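You operate a simulated robot arm through the tools that you are given. There is no shell and no other tool. Be economical: measure what you need, move in short steps, check, and stop when the job is done.

You are at the controls of a simulated robot arm. One attempt, no reset.

TASK
Tip out the food tub, wash it in the suds and let the sink drain.
Fine: stand the tub on the draining mat; the plug ends on the worktop.

It is judged by the outcome, as a careful person would: the job done as asked, and still so three seconds after it is handed in. It fails if anything else is knocked over, pushed out of place, dropped, spilled or broken.

THE ROBOT
A 6-joint arm with a two-finger parallel gripper, fixed in place. Base frame: the origin is at the foot of the arm, x ahead of it, y to its left, z up; the work surface is at about z = 726. Lengths are in mm, angles in degrees, forces in N, time in s.
With the tool pointing down near the work surface it reaches from about 420 to 860 mm from the base axis. Its first joint turns from -115.0 to 115.0 degrees. Payload 4.2 kg.
The TCP is the grasp point between the finger pads, 23 mm short of the fingertips. In the tool frame z runs along the fingers and y along their closing line. Largest opening 94 mm; finger width 38, thickness 10; the body of the gripper, 54 by 96 mm, starts 39 mm behind the TCP.
Orientation is told as [roll, pitch, yaw] about the base's x, y, z axes, in that order, counted from this pose: with the fingers straight down and closing along the base's y, the tool's x points along the base's -x, its y along +y and its z along -z.

THE INTERFACE
- The arm moves only by the tool play_rows. Its argument "motion" is a list of rows, each an object (a shift or turn left out is 0, a gripper value left out holds the last) with "rot": the turn, a rotation vector about the base's x, y, z in degrees, a list of three; "dp": the shift along the base's x, y, z in mm, a list of three; "fingers": the opening, from 0 (shut) to 1 (fully open). In form: [{"rot": [ax, ay, az], "dp": [tx, ty, tz], "fingers": fingers}, ...]. A call has 1 to 20 rows; each row shifts and turns the commanded pose from where the row before left it. Each row takes 0.2 s and may step no farther than 50 mm and 8.6 degrees from the row before; otherwise, or with a gripper value out of range, the whole call is refused. A pose out of reach is approached as far as the arm can. The call stops where the force on the tool passes 40 N (or 10 N more than at its start, if that is more) or the arm is blocked; 0.2 s more then pass. The fingers move at their own pace (about 108 mm/s each) and stop on an object; they squeeze with about 39 N. The grip force told is the motor's: it shows also when the fingers shut on nothing. Time passes only in rows, and 0.2 s behind the last, so rows that do not move let the fingers close. It gives the time, the measured TCP pose, the force on the tool (base axes), the opening and the grip force at its end, in the units of the frame above (readings bear some noise).
- Cameras (640 x 400 px; columns grow to the right, rows downward): "scene" is fixed at [224, 496.6, 1605.9]; the picture's right is [-0.75, -0.66, 0.00], its down [-0.46, 0.52, -0.71] and it looks along [0.47, -0.54, -0.70] (base axes); focal length 338 px, centre (320, 200). "wrist" rides on the gripper at [86, 16, -75] in the tool frame; the picture's right is [-0.18, 0.98, 0.00], its down [-0.58, -0.11, -0.81] and it looks along [-0.79, -0.15, 0.59] (tool axes); focal length 243 px, centre (320, 200). There is no depth. A picture from a camera that has moved, and an enlarged one, comes with that camera's place and axes in the base frame and with its lens. The place of the scene camera against the robot may be out by one fixed shift of up to 12 mm in any direction.
- capture(camera): a new picture of that camera. It takes no simulated time.
- raise_lower(by): slides the trunk up (or, below 0, down) by that many mm; the arm rides with it, the base frame stays. It gives what a move gives, with no picture.
- inspect(camera, box): a new picture of the part [left, top, right, bottom] of that camera's present view, enlarged. It takes no simulated time.
- hand_in(): hands the job in; it is judged then, once.

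Go step by step. Nothing tells you positions but the pictures and the camera data: compare them with the known pose of the tool, close in by small moves and look again before you grip or let go. The budget is 120 turns and 68 pictures, counting those below and the enlarged ones. Unless the task says otherwise, let go and move clear before handing in, and close with one line.

The tools are called after "Emit:" by a JSON object that holds its "name" and its "arguments". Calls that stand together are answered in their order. play_rows: Moves the arm, as the interface text tells. Its arguments: {"type":"object","properties":{"motion":{"type":"array","items":{"type":"object","properties":{"rot":{"type":"array","items":{"type":"number"}},"dp":{"type":"array","items":{"type":"number"}},"fingers":{"type":"number"}}}}},"required":["motion"]} The other tools are called the same way: raise_lower (by) slides the trunk up or down; capture (camera) takes a picture; inspect (camera, box) takes an enlarged picture of a part of a camera's view; hand_in () hands the job in.

At the start:

```text
time: 0.0
eef_pos: [566.2, -206.3, 1219.8]
tcp_rot: [-0.1, -0.1, 0.0]
force: [0.3, 0.0, 0.1]
gripper_width: 94.1
finger_force: 0.0
trunk travel left (down, up): [-725.0, 265.0]
```

scene: 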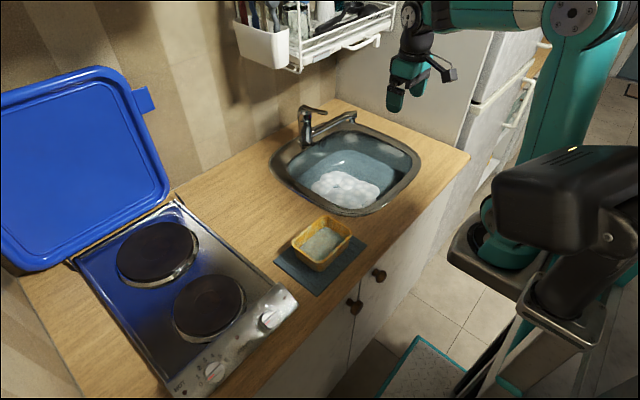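
wrist: 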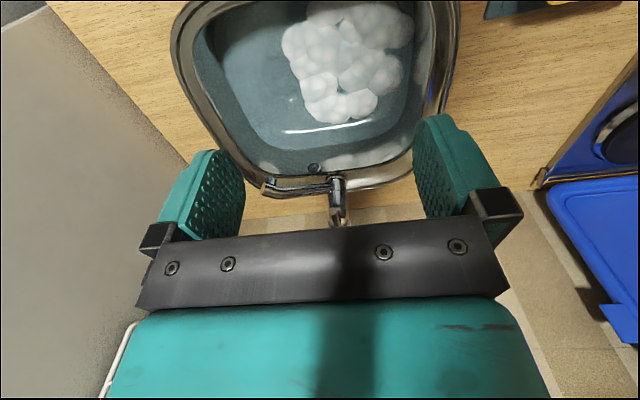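

I see a yellow tub on a dark mat near the front edge, and a sink with suds behind it to the right. I'll look closer at the tub and the sink.

Emit:
{"name": "inspect", "arguments": {"camera": "scene", "box": [260, 200, 390, 300]}}

Emit:
{"name": "inspect", "arguments": {"camera": "scene", "box": [260, 90, 430, 220]}}

Emit:
{"name": "inspect", "arguments": {"camera": "wrist", "box": [160, 0, 480, 200]}}

```text
4.00 times, centred on (325, 250) of scene
camera zoom: at [224.0, 496.6, 1605.9], right [-0.75, -0.66, 0.0], down [-0.46, 0.52, -0.71], along [0.47, -0.54, -0.7], focal length 1351 px, centre (300, 0)
```

zoom: 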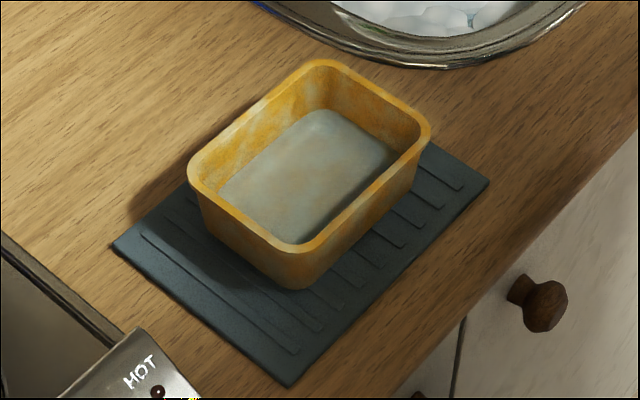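

```text
3.08 times, centred on (345, 155) of scene
camera zoom: at [224.0, 496.6, 1605.9], right [-0.75, -0.66, 0.0], down [-0.46, 0.52, -0.71], along [0.47, -0.54, -0.7], focal length 1039 px, centre (243, 338)
```

zoom: 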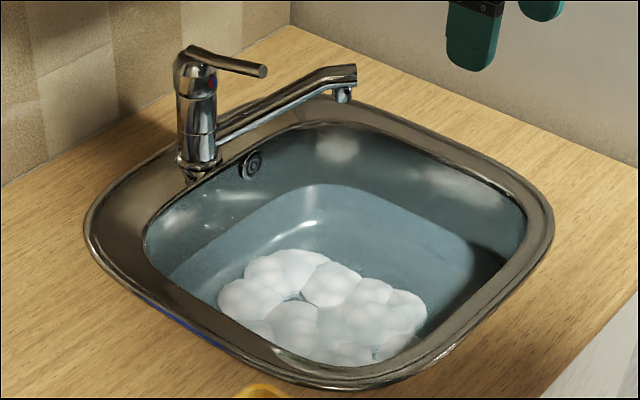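

```text
2.00 times, centred on (320, 100) of wrist
camera zoom: at [480.6, -190.2, 1295.3], right [0.18, 0.98, 0.0], down [0.58, -0.11, 0.81], along [0.79, -0.15, -0.59], focal length 485 px, centre (320, 400)
```

zoom: 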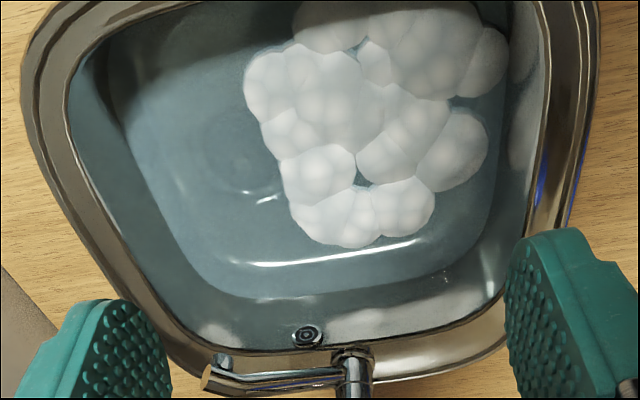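

Triangulating the overflow hole from both cameras puts the worktop nearer z≈915 than 726. That places the tub at about (565, 98) and the sink at about (735, -230). I'll move above the tub at a safe height to check this.

Emit:
{"name": "play_rows", "arguments": {"motion": [{"dp": [-5, 45, 0]}, {"dp": [-5, 45, 0]}, {"dp": [-5, 45, 0]}, {"dp": [-5, 45, 0]}, {"dp": [0, 45, 0]}, {"dp": [0, 45, 0]}, {"dp": [0, 34, 0]}, {}]}}

Emit:
{"name": "capture", "arguments": {"camera": "wrist"}}

Emit:
{"name": "capture", "arguments": {"camera": "scene"}}

```text
time: 1.8
eef_pos: [544.2, 96.1, 1221.2]
tcp_rot: [-0.1, 0.0, 0.0]
force: [0.8, -1.4, 0.3]
gripper_width: 93.9
finger_force: 0.1
trunk travel left (down, up): [-725.0, 265.0]
```

```text
62 pictures are left
camera wrist: at [458.8, 112.8, 1295.5], right [0.18, 0.98, 0.0], down [0.58, -0.11, 0.81], along [0.79, -0.15, -0.59], focal length 243 px, centre (320, 200)
```

wrist: 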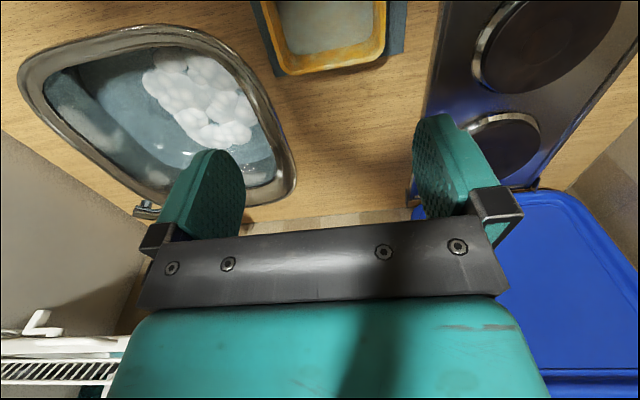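

```text
61 pictures are left
```

scene: 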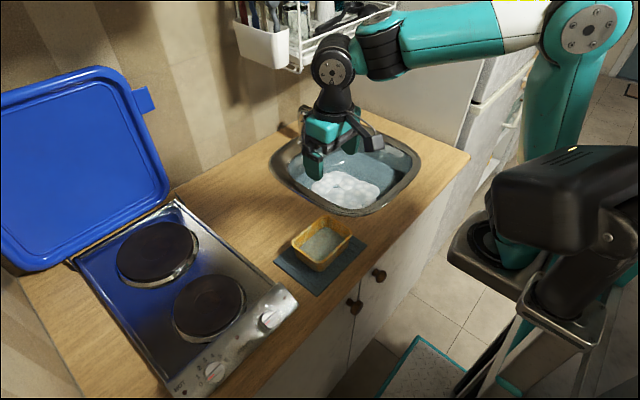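

The geometry agrees: the rim is near z≈970 with the tub centred at about (567, 100). I'll back off a little for a full view of the tub and mat.

Emit:
{"name": "play_rows", "arguments": {"motion": [{"dp": [-45, 0, -20]}, {"dp": [-40, 0, -30]}, {"dp": [0, 0, -30]}, {}]}}

Emit:
{"name": "capture", "arguments": {"camera": "wrist"}}

```text
time: 2.8
eef_pos: [463.3, 97.5, 1137.9]
tcp_rot: [0.0, 0.1, 0.1]
force: [-0.4, -0.6, -0.1]
gripper_width: 94.0
finger_force: 0.0
trunk travel left (down, up): [-725.0, 265.0]
```

```text
60 pictures are left
camera wrist: at [376.7, 114.8, 1212.7], right [0.18, 0.98, 0.0], down [0.58, -0.11, 0.81], along [0.79, -0.15, -0.59], focal length 243 px, centre (320, 200)
```

wrist: 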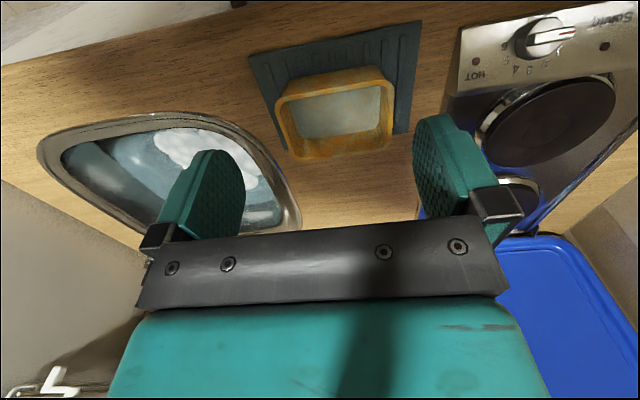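

The tub is now in full view; I'll zoom in to measure it.

Emit:
{"name": "inspect", "arguments": {"camera": "wrist", "box": [240, 10, 440, 170]}}

```text
2.50 times, centred on (340, 90) of wrist
camera zoom: at [376.7, 114.8, 1212.7], right [0.18, 0.98, 0.0], down [0.58, -0.11, 0.81], along [0.79, -0.15, -0.59], focal length 606 px, centre (270, 475)
```

zoom: 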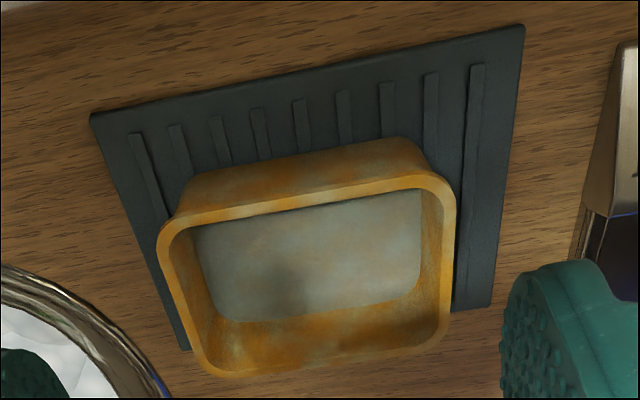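

The tub's rim spans roughly x 516–603, y 36–165, at z≈973. I'll pinch the far long wall, so the tool can later pitch forward and pour with the tub hanging clear. First I yaw by −90° at height.

Emit:
{"name": "play_rows", "arguments": {"motion": [{"dp": [10, 0, 5], "rot": [0, 0, -8.2]}, {"dp": [10, 0, 5], "rot": [0, 0, -8.2]}, {"dp": [10, 0, 5], "rot": [0, 0, -8.2]}, {"dp": [10, 0, 5], "rot": [0, 0, -8.2]}, {"dp": [10, 0, 0], "rot": [0, 0, -8.2]}, {"dp": [10, 0, 0], "rot": [0, 0, -8.2]}, {"dp": [10, 0, 0], "rot": [0, 0, -8.2]}, {"dp": [10, 0, 0], "rot": [0, 0, -8.2]}, {"dp": [10, 0, 0], "rot": [0, 0, -8.2]}, {"dp": [10, 0, 0], "rot": [0, 0, -8.1]}, {"dp": [10, 0, 0], "rot": [0, 0, -8.1]}, {"dp": [28, 0, 0]}, {}]}}

Emit:
{"name": "capture", "arguments": {"camera": "wrist"}}

```text
time: 5.6
eef_pos: [598.9, 95.6, 1161.7]
tcp_rot: [0.0, -0.1, -90.1]
force: [-0.4, -0.5, -0.4]
gripper_width: 94.1
finger_force: 0.0
trunk travel left (down, up): [-725.0, 265.0]
```

```text
58 pictures are left
camera wrist: at [615.6, 182.6, 1237.1], right [0.98, -0.19, 0.0], down [-0.11, -0.58, 0.81], along [-0.15, -0.79, -0.59], focal length 243 px, centre (320, 200)
```

wrist: 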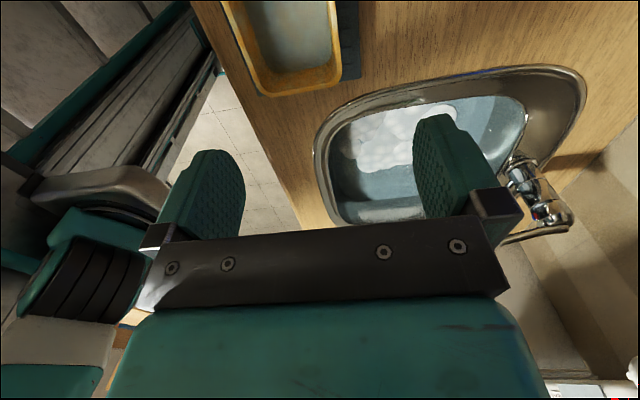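

The far wall looks nearer x≈610, with the rim at about z 960. I'll descend part way and check before straddling the wall.

Emit:
{"name": "play_rows", "arguments": {"motion": [{"dp": [5, 2, -40]}, {"dp": [5, 3, -40]}, {"dp": [0, 0, -40]}, {"fingers": 0.6}, {}]}}

Emit:
{"name": "capture", "arguments": {"camera": "wrist"}}

Emit:
{"name": "inspect", "arguments": {"camera": "scene", "box": [260, 180, 390, 300]}}

```text
time: 6.8
eef_pos: [612.3, 103.3, 1042.0]
tcp_rot: [0.0, 0.0, -90.1]
force: [-0.3, 0.8, 0.4]
gripper_width: 56.4
finger_force: 0.1
trunk travel left (down, up): [-725.0, 265.0]
```

```text
57 pictures are left
camera wrist: at [628.5, 189.8, 1116.9], right [0.98, -0.18, 0.0], down [-0.11, -0.58, 0.81], along [-0.15, -0.79, -0.59], focal length 243 px, centre (320, 200)
```

wrist: 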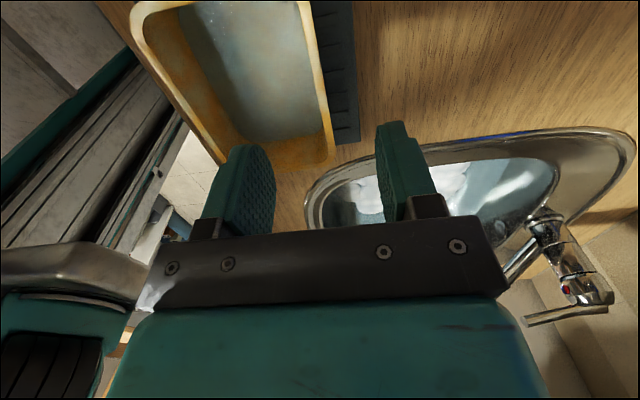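

```text
3.33 times, centred on (325, 240) of scene
camera zoom: at [224.0, 496.6, 1605.9], right [-0.75, -0.66, 0.0], down [-0.46, 0.52, -0.71], along [0.47, -0.54, -0.7], focal length 1126 px, centre (303, 67)
```

zoom: 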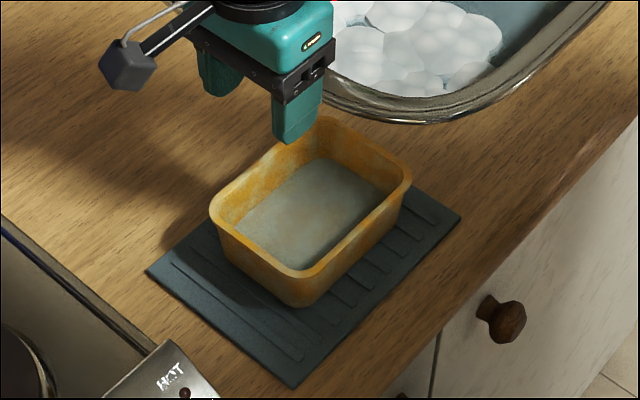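

The TCP (x≈612) is centred over the far wall. I'll descend in steps to straddle it.

Emit:
{"name": "play_rows", "arguments": {"motion": [{"dp": [1, 0, -30]}, {"dp": [0, 0, -25]}, {"dp": [0, 0, -15]}, {}]}}

Emit:
{"name": "inspect", "arguments": {"camera": "scene", "box": [260, 180, 390, 300]}}

Emit:
{"name": "capture", "arguments": {"camera": "wrist"}}

```text
time: 7.8
eef_pos: [610.5, 103.3, 970.3]
tcp_rot: [0.0, 0.0, -90.0]
force: [0.1, 0.0, 0.9]
gripper_width: 56.3
finger_force: 0.0
trunk travel left (down, up): [-725.0, 265.0]
```

```text
3.33 times, centred on (325, 240) of scene
camera zoom: at [224.0, 496.6, 1605.9], right [-0.75, -0.66, 0.0], down [-0.46, 0.52, -0.71], along [0.47, -0.54, -0.7], focal length 1126 px, centre (303, 67)
```

zoom: 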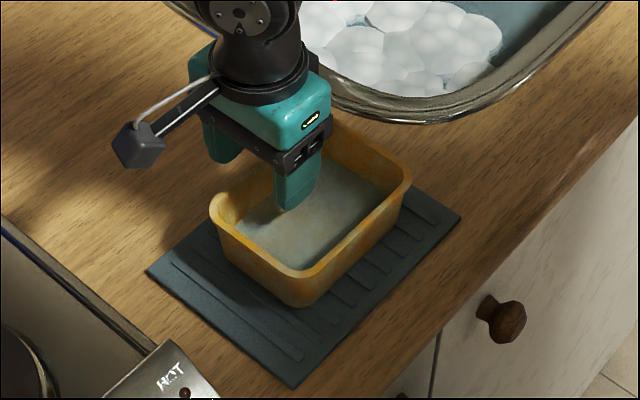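

```text
54 pictures are left
camera wrist: at [628.0, 190.9, 1044.2], right [0.98, -0.18, 0.0], down [-0.11, -0.58, 0.81], along [-0.15, -0.79, -0.59], focal length 243 px, centre (320, 200)
```

wrist: 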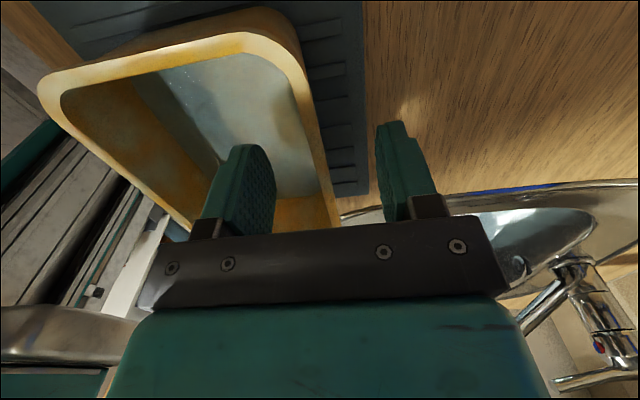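

The fingers straddle the far wall well. I'll go down a little more and close.

Emit:
{"name": "play_rows", "arguments": {"motion": [{"dp": [2, 0, -10]}, {"fingers": 0}, {"fingers": 0}, {}, {}]}}

Emit:
{"name": "capture", "arguments": {"camera": "wrist"}}

```text
time: 9.0
eef_pos: [613.7, 103.4, 960.6]
tcp_rot: [0.0, 0.0, -90.0]
force: [-1.4, -0.2, 9.1]
gripper_width: 3.8
finger_force: 39.1
trunk travel left (down, up): [-725.0, 265.0]
```

```text
53 pictures are left
camera wrist: at [629.9, 189.7, 1035.7], right [0.98, -0.18, 0.0], down [-0.11, -0.58, 0.81], along [-0.15, -0.79, -0.59], focal length 243 px, centre (320, 200)
```

wrist: 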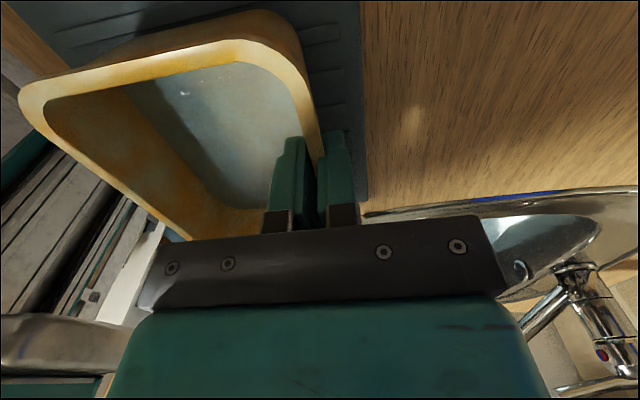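

The wall is gripped (3.8 mm). I'll lift slowly to avoid spilling.

Emit:
{"name": "play_rows", "arguments": {"motion": [{"dp": [0, 0, 5]}, {"dp": [0, 0, 10]}, {"dp": [0, 0, 20]}, {"dp": [0, 0, 25]}, {"dp": [0, 0, 25]}, {"dp": [0, 0, 25]}, {"dp": [0, 0, 25]}, {"dp": [0, 0, 15]}, {}]}}

Emit:
{"name": "capture", "arguments": {"camera": "scene"}}

Emit:
{"name": "capture", "arguments": {"camera": "wrist"}}

```text
time: 11.0
eef_pos: [614.1, 102.3, 1113.1]
tcp_rot: [0.0, 0.1, -90.0]
force: [-0.6, -0.6, 1.0]
gripper_width: 0.1
finger_force: 38.8
trunk travel left (down, up): [-725.0, 265.0]
```

```text
52 pictures are left
```

scene: 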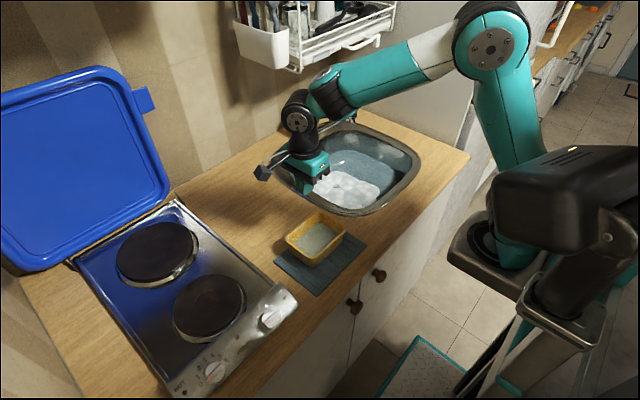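

```text
51 pictures are left
camera wrist: at [630.0, 189.6, 1186.7], right [0.98, -0.18, 0.0], down [-0.11, -0.58, 0.81], along [-0.15, -0.79, -0.59], focal length 243 px, centre (320, 200)
```

wrist: 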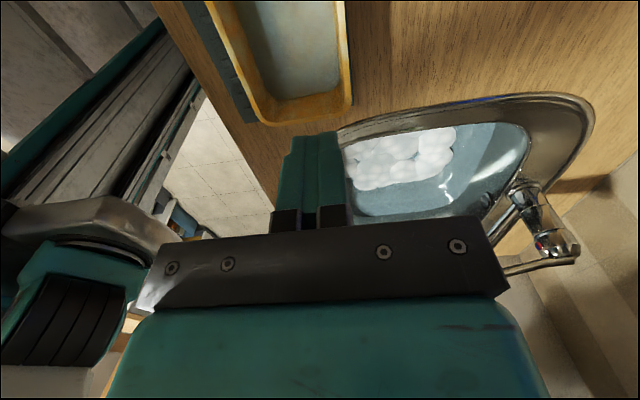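

The grip only caught the rim tip and slipped off. The tub is still upright but has moved about 20 mm in +x, and its rim is lower than I thought (≈935–945). I'll re-centre on the wall at x≈634 and look as I descend.

Emit:
{"name": "play_rows", "arguments": {"motion": [{"fingers": 0.6}, {"dp": [20, -2, -30]}, {"dp": [0, 0, -40]}, {"dp": [0, 0, -40]}, {"dp": [0, 0, -30]}, {}]}}

Emit:
{"name": "capture", "arguments": {"camera": "wrist"}}

Emit:
{"name": "inspect", "arguments": {"camera": "scene", "box": [260, 180, 390, 300]}}

```text
time: 12.4
eef_pos: [631.5, 99.3, 969.3]
tcp_rot: [0.0, 0.0, -90.0]
force: [0.7, -0.2, 0.0]
gripper_width: 56.3
finger_force: 0.1
trunk travel left (down, up): [-725.0, 265.0]
```

```text
50 pictures are left
camera wrist: at [648.0, 185.1, 1045.2], right [0.98, -0.18, 0.0], down [-0.11, -0.58, 0.81], along [-0.15, -0.79, -0.59], focal length 243 px, centre (320, 200)
```

wrist: 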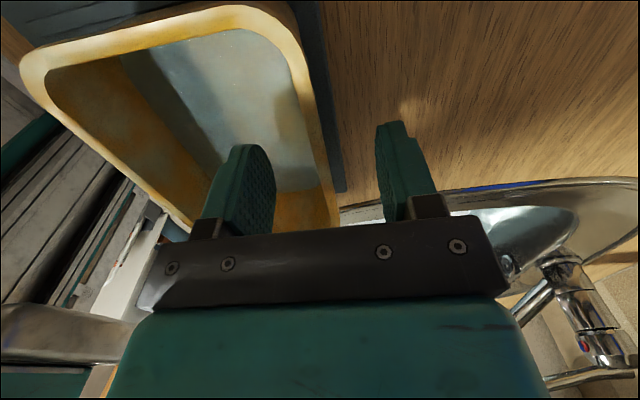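

```text
3.33 times, centred on (325, 240) of scene
camera zoom: at [224.0, 496.6, 1605.9], right [-0.75, -0.66, 0.0], down [-0.46, 0.52, -0.71], along [0.47, -0.54, -0.7], focal length 1126 px, centre (303, 67)
```

zoom: 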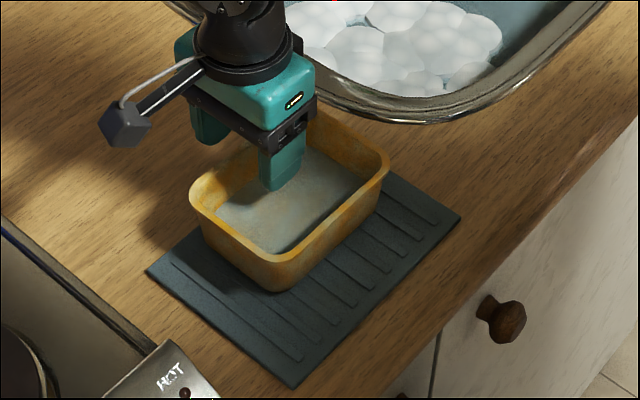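

Centred again. I'll go down further, to about z 932, watching the force.

Emit:
{"name": "play_rows", "arguments": {"motion": [{"dp": [1, 0, -10]}, {"dp": [0, 0, -10]}, {"dp": [0, 0, -9]}, {"dp": [0, 0, -8]}, {}]}}

Emit:
{"name": "capture", "arguments": {"camera": "wrist"}}

Emit:
{"name": "inspect", "arguments": {"camera": "scene", "box": [260, 180, 390, 300]}}

```text
time: 13.6
eef_pos: [634.4, 99.6, 935.6]
tcp_rot: [0.2, 0.1, -90.0]
force: [0.7, -2.5, 20.9]
gripper_width: 56.2
finger_force: 0.2
trunk travel left (down, up): [-725.0, 265.0]
```

```text
48 pictures are left
camera wrist: at [650.8, 186.9, 1009.9], right [0.98, -0.18, 0.0], down [-0.11, -0.58, 0.81], along [-0.15, -0.79, -0.59], focal length 243 px, centre (320, 200)
```

wrist: 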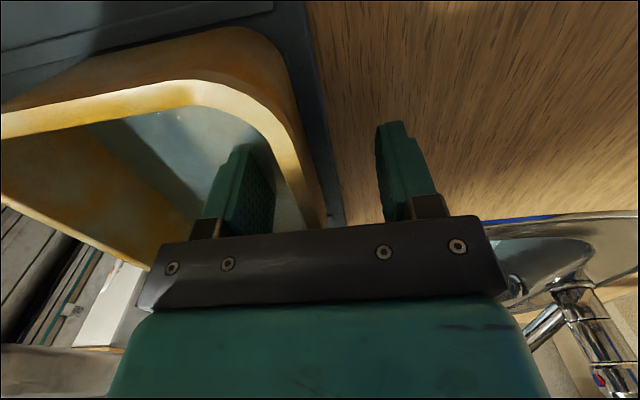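

```text
3.33 times, centred on (325, 240) of scene
camera zoom: at [224.0, 496.6, 1605.9], right [-0.75, -0.66, 0.0], down [-0.46, 0.52, -0.71], along [0.47, -0.54, -0.7], focal length 1126 px, centre (303, 67)
```

zoom: 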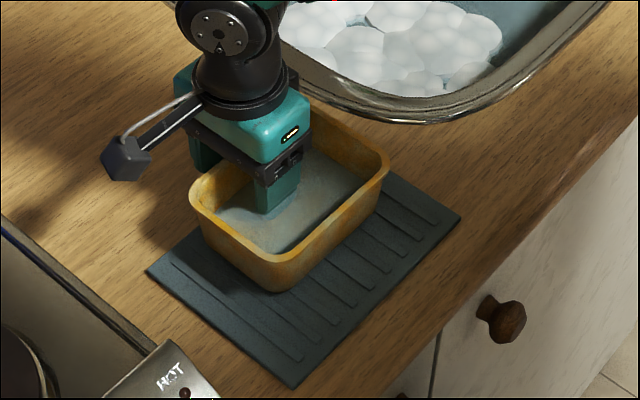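

The inner fingertip met the tub floor (tip ≈912). The walls flare by about 9°, which likely caused the slip. I'll back up 7 mm, tilt the tool to match the wall, and close.

Emit:
{"name": "play_rows", "arguments": {"motion": [{"dp": [0, 0, 8]}, {"dp": [-2, 0, 0], "rot": [0, 4.5, 0]}, {"dp": [0, 0, 0], "rot": [0, 4.5, 0]}, {"fingers": 0.3}, {"fingers": 0}, {}, {}]}}

Emit:
{"name": "capture", "arguments": {"camera": "wrist"}}

Emit:
{"name": "inspect", "arguments": {"camera": "scene", "box": [260, 180, 390, 300]}}

```text
time: 15.2
eef_pos: [631.8, 100.4, 941.4]
tcp_rot: [-9.0, 0.1, -89.9]
force: [0.0, -0.1, 1.0]
gripper_width: 2.7
finger_force: 39.4
trunk travel left (down, up): [-725.0, 265.0]
```

```text
46 pictures are left
camera wrist: at [660.0, 187.0, 1013.2], right [0.97, -0.18, -0.15], down [0.02, -0.58, 0.81], along [-0.24, -0.79, -0.56], focal length 243 px, centre (320, 200)
```

wrist: 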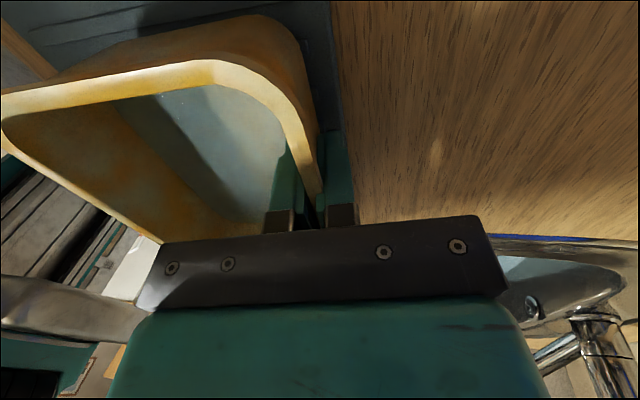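

```text
3.33 times, centred on (325, 240) of scene
camera zoom: at [224.0, 496.6, 1605.9], right [-0.75, -0.66, 0.0], down [-0.46, 0.52, -0.71], along [0.47, -0.54, -0.7], focal length 1126 px, centre (303, 67)
```

zoom: 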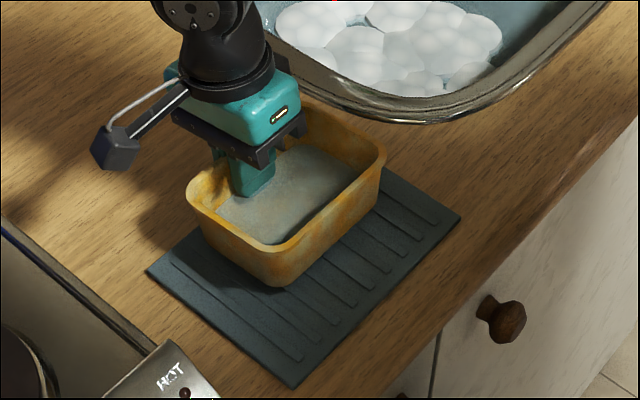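

Clean, low-force grip this time. I'll lift very gently and check.

Emit:
{"name": "play_rows", "arguments": {"motion": [{"dp": [0, 0, 3]}, {"dp": [0, 0, 4]}, {"dp": [0, 0, 6]}, {"dp": [0, 0, 8]}, {"dp": [0, 0, 8]}, {"dp": [0, 0, 6]}, {}]}}

Emit:
{"name": "inspect", "arguments": {"camera": "scene", "box": [260, 180, 390, 300]}}

```text
time: 16.8
eef_pos: [632.1, 99.3, 977.5]
tcp_rot: [-9.0, -0.1, -90.0]
force: [-0.3, -1.1, -1.8]
gripper_width: 2.8
finger_force: 39.1
trunk travel left (down, up): [-725.0, 265.0]
```

```text
3.33 times, centred on (325, 240) of scene
camera zoom: at [224.0, 496.6, 1605.9], right [-0.75, -0.66, 0.0], down [-0.46, 0.52, -0.71], along [0.47, -0.54, -0.7], focal length 1126 px, centre (303, 67)
```

zoom: 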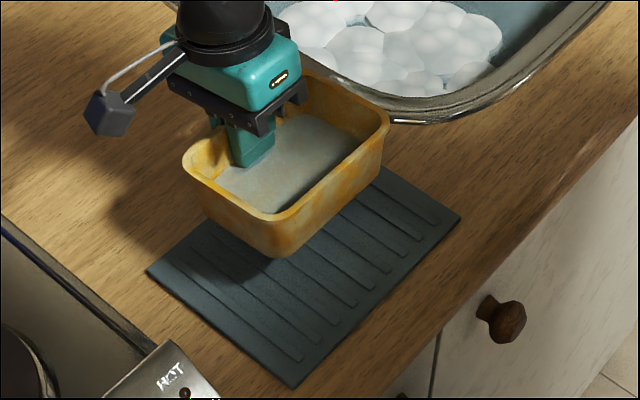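

The tub is held level with its contents intact. I'll raise it and carry it smoothly over the suds at about (720, -200).

Emit:
{"name": "play_rows", "arguments": {"motion": [{"dp": [0, 0, 10]}, {"dp": [0, 0, 18]}, {"dp": [0, -5, 20]}, {"dp": [2, -10, 20]}, {"dp": [6, -18, 12]}, {"dp": [8, -24, 0]}, {"dp": [8, -26, 0]}, {"dp": [8, -26, 0]}, {"dp": [8, -26, 0]}, {"dp": [8, -26, 0]}, {"dp": [8, -26, 0]}, {"dp": [8, -26, 0]}, {"dp": [8, -26, 0]}, {"dp": [6, -24, 0]}, {"dp": [5, -18, 0]}, {"dp": [3, -12, 0]}, {"dp": [0, -6, 0]}, {}]}}

Emit:
{"name": "capture", "arguments": {"camera": "scene"}}

Emit:
{"name": "capture", "arguments": {"camera": "wrist"}}

```text
time: 20.6
eef_pos: [718.3, -199.2, 1057.8]
tcp_rot: [-9.0, 0.0, -90.1]
force: [0.0, 0.5, -1.6]
gripper_width: 2.6
finger_force: 39.0
trunk travel left (down, up): [-725.0, 265.0]
```

```text
43 pictures are left
```

scene: 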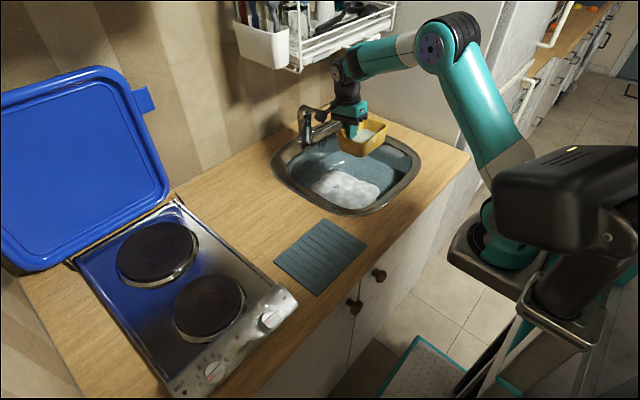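

```text
42 pictures are left
camera wrist: at [746.5, -111.9, 1128.8], right [0.97, -0.18, -0.15], down [0.02, -0.58, 0.81], along [-0.24, -0.79, -0.56], focal length 243 px, centre (320, 200)
```

wrist: 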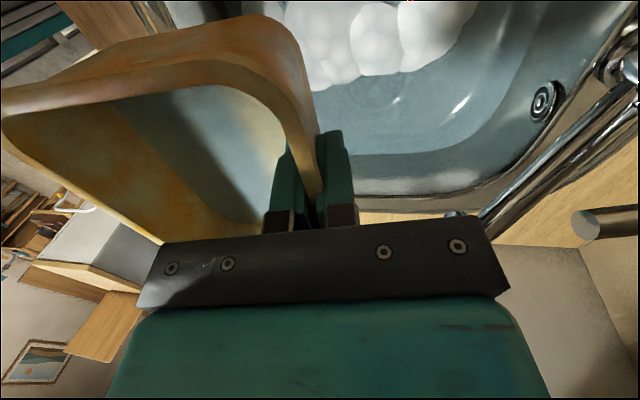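

The tub is over the suds, clear of the tap (spout tip ≈(841,-386)). Now I'll pitch the tool forward about y so it pours into the sink.

Emit:
{"name": "play_rows", "arguments": {"motion": [{"dp": [0, 0, -5], "rot": [0, -6, 0]}, {"dp": [0, 0, -5], "rot": [0, -6, 0]}, {"dp": [0, 0, -5], "rot": [0, -6, 0]}, {"rot": [0, -6, 0]}, {"rot": [0, -6, 0]}, {"rot": [0, -6, 0]}, {"rot": [0, -7, 0]}, {"rot": [0, -7, 0]}, {"rot": [0, -7, 0]}, {"rot": [0, -7, 0]}, {}]}}

Emit:
{"name": "capture", "arguments": {"camera": "scene"}}

```text
time: 23.0
eef_pos: [717.7, -198.7, 1042.3]
tcp_rot: [55.0, -0.1, -89.9]
force: [-0.4, 0.1, -0.9]
gripper_width: 2.5
finger_force: 38.9
trunk travel left (down, up): [-725.0, 265.0]
```

```text
41 pictures are left
```

scene: 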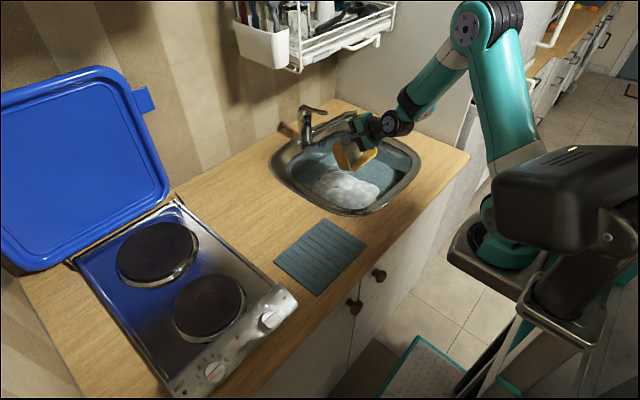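

The pitch works. I'll continue to beyond horizontal and hold so it empties.

Emit:
{"name": "play_rows", "arguments": {"motion": [{"rot": [0, -7, 0]}, {"rot": [0, -7, 0]}, {"rot": [0, -7, 0]}, {"rot": [0, -7, 0]}, {"rot": [0, -7, 0]}, {"rot": [0, -7, 0]}, {"rot": [0, -7, 0]}, {"rot": [0, -6, 0]}, {}, {}, {}]}}

Emit:
{"name": "inspect", "arguments": {"camera": "scene", "box": [260, 80, 440, 220]}}

Emit:
{"name": "capture", "arguments": {"camera": "wrist"}}

```text
time: 24.7
eef_pos: [831.4, -222.5, 1090.8]
tcp_rot: [105.5, 0.8, -90.8]
force: [-43.7, -5.1, -12.1]
gripper_width: 2.7
finger_force: 39.3
out of reach, approached as far as the arm can: row 5, 6, 7, 8
trunk travel left (down, up): [-725.0, 265.0]
stopped in row 8: the force on the tool passed its limit (the readings are from after the stop); the commanded pose is now the measured one
```

```text
2.86 times, centred on (350, 150) of scene
camera zoom: at [224.0, 496.6, 1605.9], right [-0.75, -0.66, 0.0], down [-0.46, 0.52, -0.71], along [0.47, -0.54, -0.7], focal length 965 px, centre (234, 343)
```

zoom: 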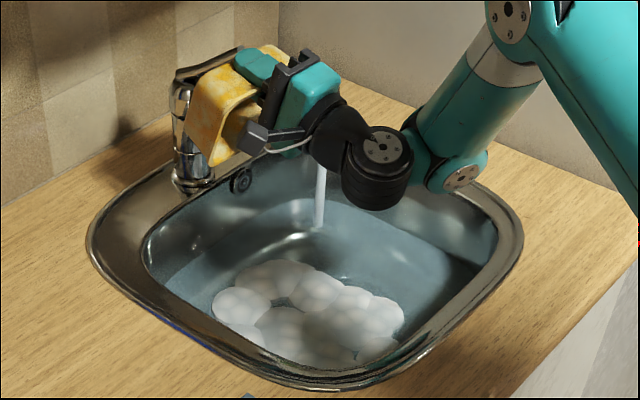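

```text
39 pictures are left
camera wrist: at [756.9, -135.4, 1088.9], right [-0.26, -0.19, 0.94], down [-0.76, -0.57, -0.33], along [0.6, -0.8, 0.0], focal length 243 px, centre (320, 200)
```

wrist: 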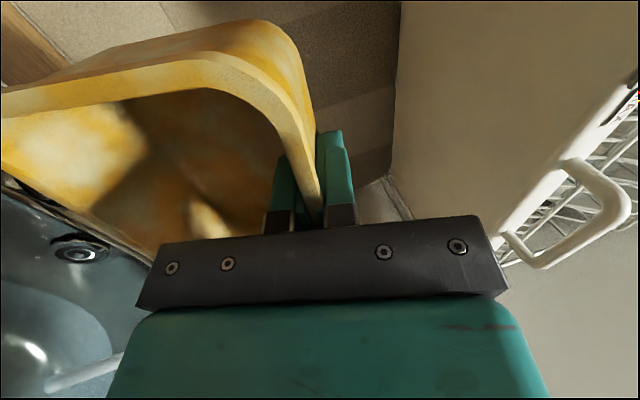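

The contents poured into the sink, but the arm ran out of fold-back reach, drifted forward and touched the tap. I'll back off now.

Emit:
{"name": "play_rows", "arguments": {"motion": [{"dp": [-20, 4, -5], "rot": [0, 6, 0]}, {"dp": [-30, 6, -10], "rot": [0, 7, 0]}, {"dp": [-35, 7, -10], "rot": [0, 8, 0]}, {"dp": [-20, 5, -10]}, {}]}}

Emit:
{"name": "inspect", "arguments": {"camera": "scene", "box": [260, 80, 440, 220]}}

Emit:
{"name": "capture", "arguments": {"camera": "wrist"}}

```text
time: 25.9
eef_pos: [726.5, -197.1, 1061.4]
tcp_rot: [84.8, 0.4, -90.8]
force: [-0.3, -0.3, -0.4]
gripper_width: 2.1
finger_force: 39.3
trunk travel left (down, up): [-725.0, 265.0]
```

```text
2.86 times, centred on (350, 150) of scene
camera zoom: at [224.0, 496.6, 1605.9], right [-0.75, -0.66, 0.0], down [-0.46, 0.52, -0.71], along [0.47, -0.54, -0.7], focal length 965 px, centre (234, 343)
```

zoom: 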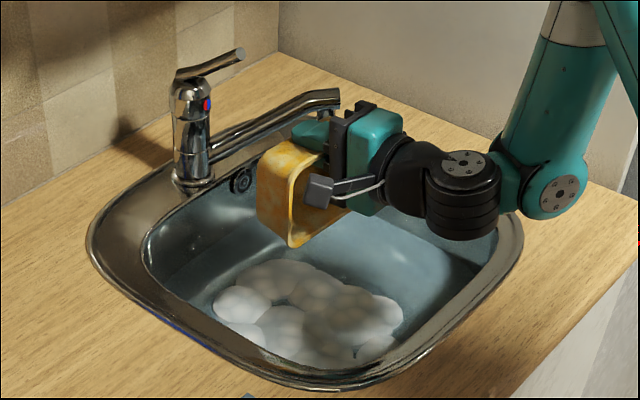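

```text
37 pictures are left
camera wrist: at [654.8, -110.2, 1084.9], right [0.09, -0.19, 0.98], down [-0.82, -0.57, -0.04], along [0.57, -0.8, -0.21], focal length 243 px, centre (320, 200)
```

wrist: 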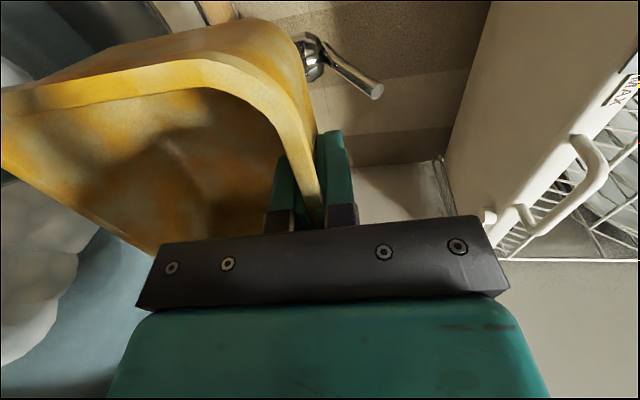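

The tap is unharmed and the tub is empty, though still stained. I'll rotate it back upright over the suds.

Emit:
{"name": "play_rows", "arguments": {"motion": [{"rot": [0, 8, 0]}, {"rot": [0, 8, 0]}, {"rot": [0, 8, 0]}, {"rot": [0, 8, 0]}, {"rot": [0, 8, 0]}, {"rot": [0, 8, 0]}, {"rot": [0, 8, 0]}, {"rot": [0, 8, 0]}, {"rot": [0, 8, 0]}, {"rot": [0, 8, 0]}, {"rot": [0, 7, 0]}, {"rot": [0, 7, 0]}, {"dp": [0, -13, -20]}, {"dp": [0, -10, -30]}, {"dp": [0, 0, -30]}, {}]}}

Emit:
{"name": "capture", "arguments": {"camera": "wrist"}}

Emit:
{"name": "inspect", "arguments": {"camera": "scene", "box": [260, 80, 440, 220]}}

```text
time: 29.3
eef_pos: [727.6, -225.3, 977.6]
tcp_rot: [-9.3, -0.7, -90.4]
force: [0.5, -0.5, 0.4]
gripper_width: 2.4
finger_force: 38.7
trunk travel left (down, up): [-725.0, 265.0]
```

```text
36 pictures are left
camera wrist: at [756.2, -136.7, 1048.0], right [0.97, -0.19, -0.16], down [0.02, -0.57, 0.82], along [-0.25, -0.8, -0.55], focal length 243 px, centre (320, 200)
```

wrist: 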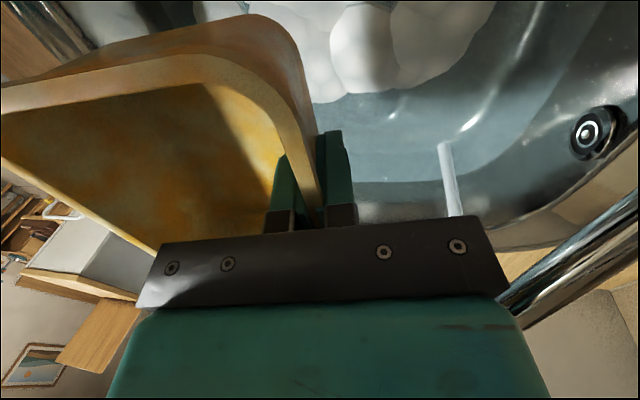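

```text
2.86 times, centred on (350, 150) of scene
camera zoom: at [224.0, 496.6, 1605.9], right [-0.75, -0.66, 0.0], down [-0.46, 0.52, -0.71], along [0.47, -0.54, -0.7], focal length 965 px, centre (234, 343)
```

zoom: 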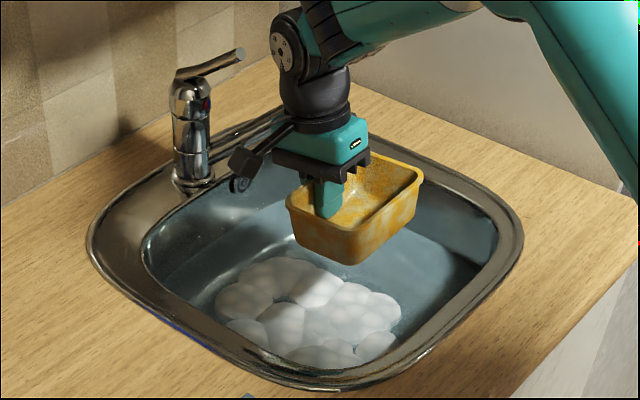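

Comparing pictures, the tap lever was knocked up by the earlier touch and water is running, so I must press it shut again. The tub is already over the suds, so I'll wash first, set it down, then close the tap. Lowering the tub into the suds now.

Emit:
{"name": "play_rows", "arguments": {"motion": [{"dp": [3, 12, -20]}, {"dp": [0, 12, -20]}, {"dp": [0, 6, -20]}, {"dp": [0, 0, -20]}, {"dp": [0, 0, -15]}, {}]}}

Emit:
{"name": "inspect", "arguments": {"camera": "scene", "box": [260, 80, 440, 220]}}

Emit:
{"name": "capture", "arguments": {"camera": "wrist"}}

```text
time: 30.7
eef_pos: [733.7, -194.2, 882.9]
tcp_rot: [-9.3, -0.6, -90.3]
force: [-0.7, -0.1, -1.5]
gripper_width: 2.4
finger_force: 38.8
trunk travel left (down, up): [-725.0, 265.0]
```

```text
2.86 times, centred on (350, 150) of scene
camera zoom: at [224.0, 496.6, 1605.9], right [-0.75, -0.66, 0.0], down [-0.46, 0.52, -0.71], along [0.47, -0.54, -0.7], focal length 965 px, centre (234, 343)
```

zoom: 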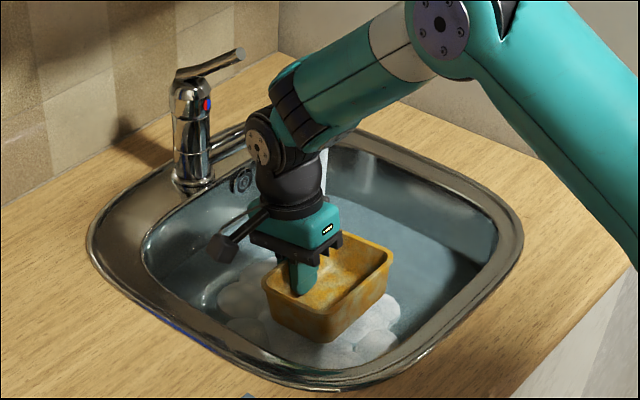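

```text
33 pictures are left
camera wrist: at [761.0, -106.2, 952.4], right [0.97, -0.19, -0.16], down [0.02, -0.57, 0.82], along [-0.25, -0.8, -0.55], focal length 243 px, centre (320, 200)
```

wrist: 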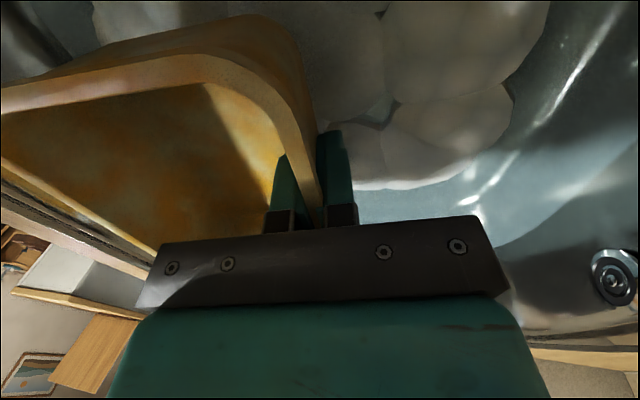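

The tub base is at the suds. I'll go deeper while shifting slightly to −y for camera clearance.

Emit:
{"name": "play_rows", "arguments": {"motion": [{"dp": [0, -6, -12]}, {"dp": [0, -6, -12]}, {"dp": [0, -6, -12]}, {"dp": [0, -2, -8]}, {}]}}

Emit:
{"name": "inspect", "arguments": {"camera": "scene", "box": [260, 80, 440, 220]}}

```text
time: 31.9
eef_pos: [731.2, -212.2, 838.6]
tcp_rot: [-9.2, -0.7, -90.3]
force: [-0.6, -1.1, -0.3]
gripper_width: 2.1
finger_force: 39.1
trunk travel left (down, up): [-725.0, 265.0]
```

```text
2.86 times, centred on (350, 150) of scene
camera zoom: at [224.0, 496.6, 1605.9], right [-0.75, -0.66, 0.0], down [-0.46, 0.52, -0.71], along [0.47, -0.54, -0.7], focal length 965 px, centre (234, 343)
```

zoom: 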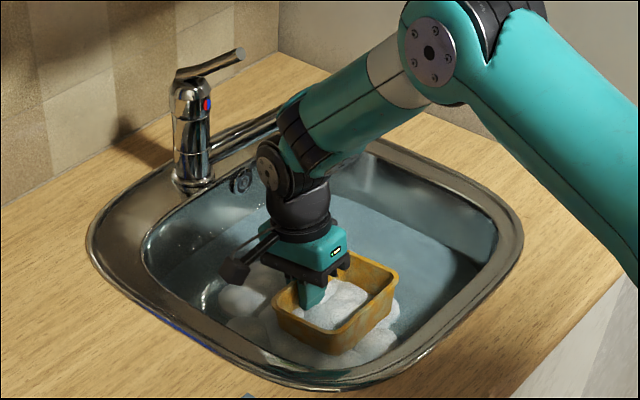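

The suds are inside the tub now. I'll go deeper and swish around.

Emit:
{"name": "play_rows", "arguments": {"motion": [{"dp": [0, -8, -10]}, {"dp": [0, -6, -10]}, {"dp": [0, 0, -8]}, {"dp": [20, 0, 0]}, {"dp": [15, -15, 0]}, {"dp": [-15, -15, 0]}, {"dp": [-20, 0, 0]}, {"dp": [-15, 15, 0]}, {"dp": [15, 15, 0]}, {"dp": [20, 0, 0]}, {"dp": [0, -20, 0]}, {"dp": [-20, 0, 0]}, {"dp": [0, 20, 0]}, {"dp": [0, 0, 0]}, {}]}}

Emit:
{"name": "inspect", "arguments": {"camera": "scene", "box": [260, 80, 440, 220]}}

```text
time: 35.1
eef_pos: [730.8, -225.4, 811.7]
tcp_rot: [-9.3, -0.7, -90.3]
force: [-0.1, -0.2, -1.0]
gripper_width: 2.2
finger_force: 38.9
trunk travel left (down, up): [-725.0, 265.0]
```

```text
2.86 times, centred on (350, 150) of scene
camera zoom: at [224.0, 496.6, 1605.9], right [-0.75, -0.66, 0.0], down [-0.46, 0.52, -0.71], along [0.47, -0.54, -0.7], focal length 965 px, centre (234, 343)
```

zoom: 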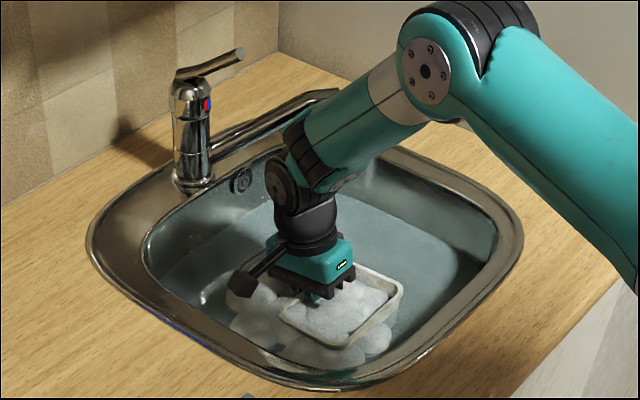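

The tub has turned from stained yellow to clean white. I'll lift it, then tip the water out at the proven pose (720, -200, 1045), keeping within the reachable pitch.

Emit:
{"name": "play_rows", "arguments": {"motion": [{"dp": [0, 0, 10]}, {"dp": [0, 0, 20]}, {"dp": [0, 0, 25]}, {"dp": [0, 5, 30]}, {"dp": [0, 5, 30]}, {"dp": [-2, 5, 30]}, {"dp": [-2, 5, 30]}, {"dp": [-2, 5, 30]}, {"dp": [-2, 0, 28]}, {"rot": [0, -7, 0]}, {"rot": [0, -7, 0]}, {"rot": [0, -7, 0]}, {"rot": [0, -7, 0]}, {"rot": [0, -8, 0]}, {"rot": [0, -8, 0]}, {"rot": [0, -8, 0]}, {}]}}

Emit:
{"name": "inspect", "arguments": {"camera": "scene", "box": [260, 80, 440, 220]}}

```text
time: 38.7
eef_pos: [723.7, -199.8, 1045.4]
tcp_rot: [42.8, -0.1, -90.7]
force: [0.3, 0.4, -0.5]
gripper_width: 2.3
finger_force: 39.1
trunk travel left (down, up): [-725.0, 265.0]
```

```text
2.86 times, centred on (350, 150) of scene
camera zoom: at [224.0, 496.6, 1605.9], right [-0.75, -0.66, 0.0], down [-0.46, 0.52, -0.71], along [0.47, -0.54, -0.7], focal length 965 px, centre (234, 343)
```

zoom: 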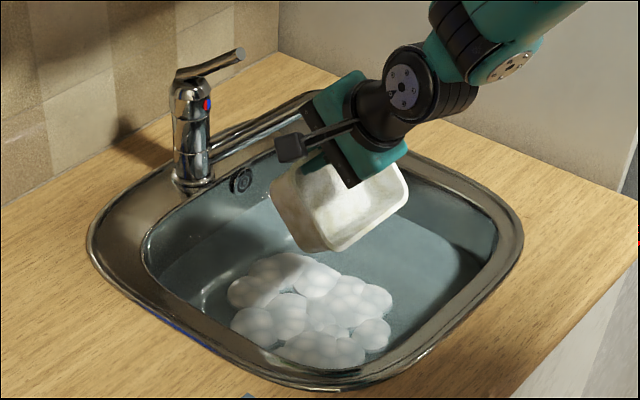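

Still gripped and mostly white. I'll finish tipping to about 84° and hold.

Emit:
{"name": "play_rows", "arguments": {"motion": [{"rot": [0, -7, 0]}, {"rot": [0, -7, 0]}, {"rot": [0, -7, 0]}, {"rot": [0, -7, 0]}, {"rot": [0, -7, 0]}, {"rot": [0, -6, 0]}, {}, {}, {}, {}]}}

Emit:
{"name": "capture", "arguments": {"camera": "wrist"}}

Emit:
{"name": "inspect", "arguments": {"camera": "scene", "box": [260, 80, 440, 220]}}

```text
time: 40.9
eef_pos: [723.6, -201.9, 1045.2]
tcp_rot: [83.8, 0.4, -90.6]
force: [-0.6, -0.7, -0.1]
gripper_width: 2.4
finger_force: 38.8
trunk travel left (down, up): [-725.0, 265.0]
```

```text
29 pictures are left
camera wrist: at [653.2, -114.0, 1069.7], right [0.1, -0.19, 0.98], down [-0.82, -0.57, -0.02], along [0.56, -0.8, -0.22], focal length 243 px, centre (320, 200)
```

wrist: 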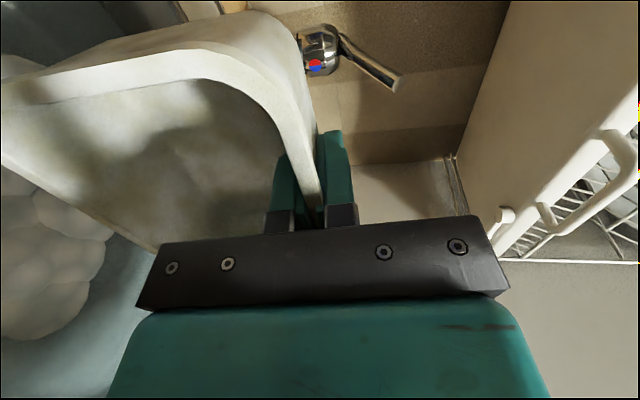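

```text
2.86 times, centred on (350, 150) of scene
camera zoom: at [224.0, 496.6, 1605.9], right [-0.75, -0.66, 0.0], down [-0.46, 0.52, -0.71], along [0.47, -0.54, -0.7], focal length 965 px, centre (234, 343)
```

zoom: 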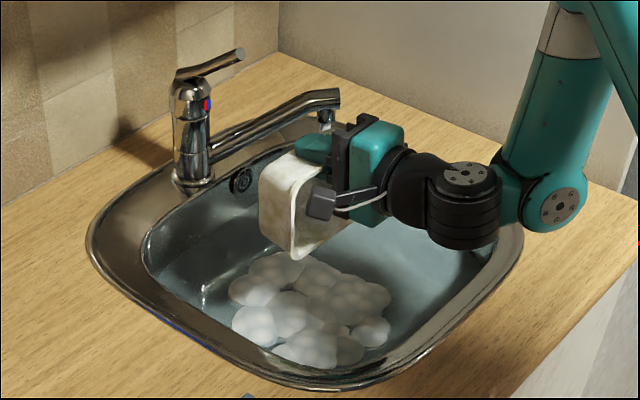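

The tub is clean and emptied. I'll rotate it upright and carry it back over the mat (mat centre ≈(571, 94), so TCP ≈(618, 96)).

Emit:
{"name": "play_rows", "arguments": {"motion": [{}, {"rot": [0, 7.8, 0]}, {"rot": [0, 7.8, 0]}, {"rot": [0, 7.8, 0]}, {"rot": [0, 7.8, 0]}, {"rot": [0, 7.8, 0]}, {"rot": [0, 7.8, 0]}, {"rot": [0, 7.8, 0]}, {"rot": [0, 7.8, 0]}, {"rot": [0, 7.8, 0]}, {"rot": [0, 7.8, 0]}, {"rot": [0, 7.8, 0]}, {"rot": [0, 7.2, 0]}, {}]}}

Emit:
{"name": "play_rows", "arguments": {"motion": [{"dp": [-6, 15, 0]}, {"dp": [-9, 25, 0]}, {"dp": [-9, 26, 0]}, {"dp": [-9, 26, 0]}, {"dp": [-9, 26, 0]}, {"dp": [-9, 26, 0]}, {"dp": [-9, 26, 0]}, {"dp": [-9, 26, 0]}, {"dp": [-9, 26, 0]}, {"dp": [-9, 26, 0]}, {"dp": [-9, 25, 0]}, {"dp": [-6, 15, 0]}, {"dp": [-4, 9, -15]}, {"dp": [0, 0, -25]}, {"dp": [0, 0, -20]}, {}]}}

Emit:
{"name": "capture", "arguments": {"camera": "scene"}}

Emit:
{"name": "inspect", "arguments": {"camera": "scene", "box": [260, 180, 390, 300]}}

```text
time: 43.9
eef_pos: [723.8, -201.6, 1044.6]
tcp_rot: [-9.2, -0.7, -90.4]
force: [-0.5, 0.4, -1.1]
gripper_width: 2.6
finger_force: 38.8
trunk travel left (down, up): [-725.0, 265.0]
```

```text
time: 47.3
eef_pos: [616.7, 95.0, 984.6]
tcp_rot: [-9.2, -0.7, -90.3]
force: [0.6, 0.0, -0.2]
gripper_width: 2.5
finger_force: 39.1
trunk travel left (down, up): [-725.0, 265.0]
```

```text
27 pictures are left
```

scene: 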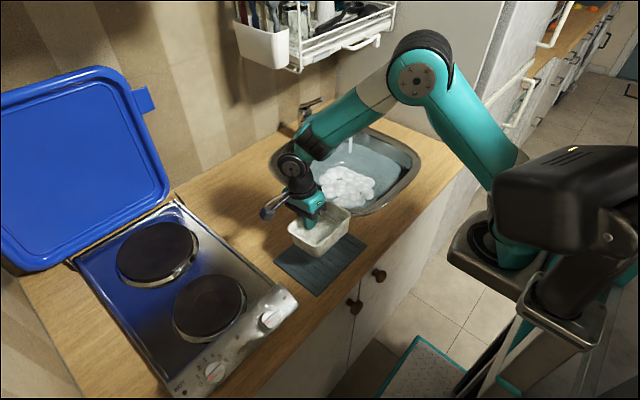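

```text
3.33 times, centred on (325, 240) of scene
camera zoom: at [224.0, 496.6, 1605.9], right [-0.75, -0.66, 0.0], down [-0.46, 0.52, -0.71], along [0.47, -0.54, -0.7], focal length 1126 px, centre (303, 67)
```

zoom: 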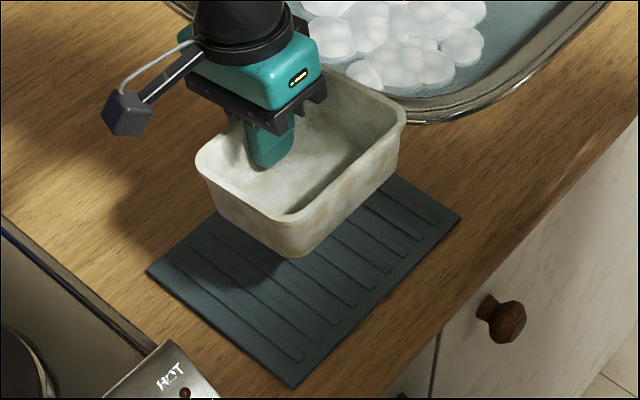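

The tub is clean, level and above the mat. Lowering gently to contact at about z 941.

Emit:
{"name": "play_rows", "arguments": {"motion": [{"dp": [0, 0, -15]}, {"dp": [0, 0, -12]}, {"dp": [0, 0, -8]}, {"dp": [0, 0, -4]}, {"dp": [0, 0, -3]}, {}]}}

Emit:
{"name": "inspect", "arguments": {"camera": "scene", "box": [260, 180, 390, 300]}}

```text
time: 48.7
eef_pos: [618.5, 95.9, 943.3]
tcp_rot: [-9.2, -0.6, -90.4]
force: [0.6, -0.5, -0.7]
gripper_width: 2.4
finger_force: 39.3
trunk travel left (down, up): [-725.0, 265.0]
```

```text
3.33 times, centred on (325, 240) of scene
camera zoom: at [224.0, 496.6, 1605.9], right [-0.75, -0.66, 0.0], down [-0.46, 0.52, -0.71], along [0.47, -0.54, -0.7], focal length 1126 px, centre (303, 67)
```

zoom: 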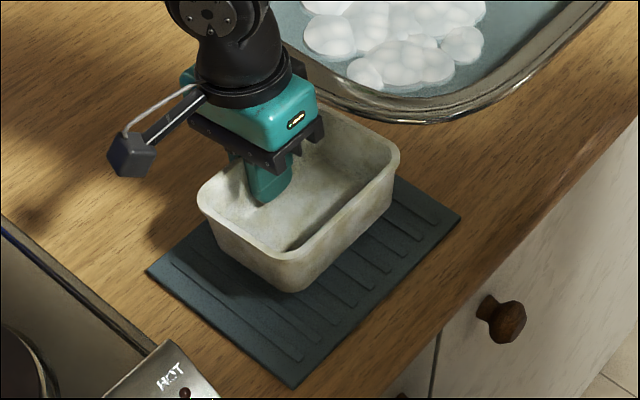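

Almost down; a few more small millimetre steps until I feel contact.

Emit:
{"name": "play_rows", "arguments": {"motion": [{"dp": [0, 0, -2]}, {}]}}

Emit:
{"name": "play_rows", "arguments": {"motion": [{"dp": [0, 0, -2]}, {}]}}

```text
time: 49.3
eef_pos: [618.5, 95.5, 940.7]
tcp_rot: [-9.2, -0.8, -90.4]
force: [0.6, 0.5, -0.9]
gripper_width: 2.4
finger_force: 39.2
trunk travel left (down, up): [-725.0, 265.0]
```

```text
time: 49.9
eef_pos: [619.3, 95.6, 939.0]
tcp_rot: [-9.2, -0.8, -90.3]
force: [-0.3, 0.3, -1.3]
gripper_width: 2.4
finger_force: 38.3
trunk travel left (down, up): [-725.0, 265.0]
```

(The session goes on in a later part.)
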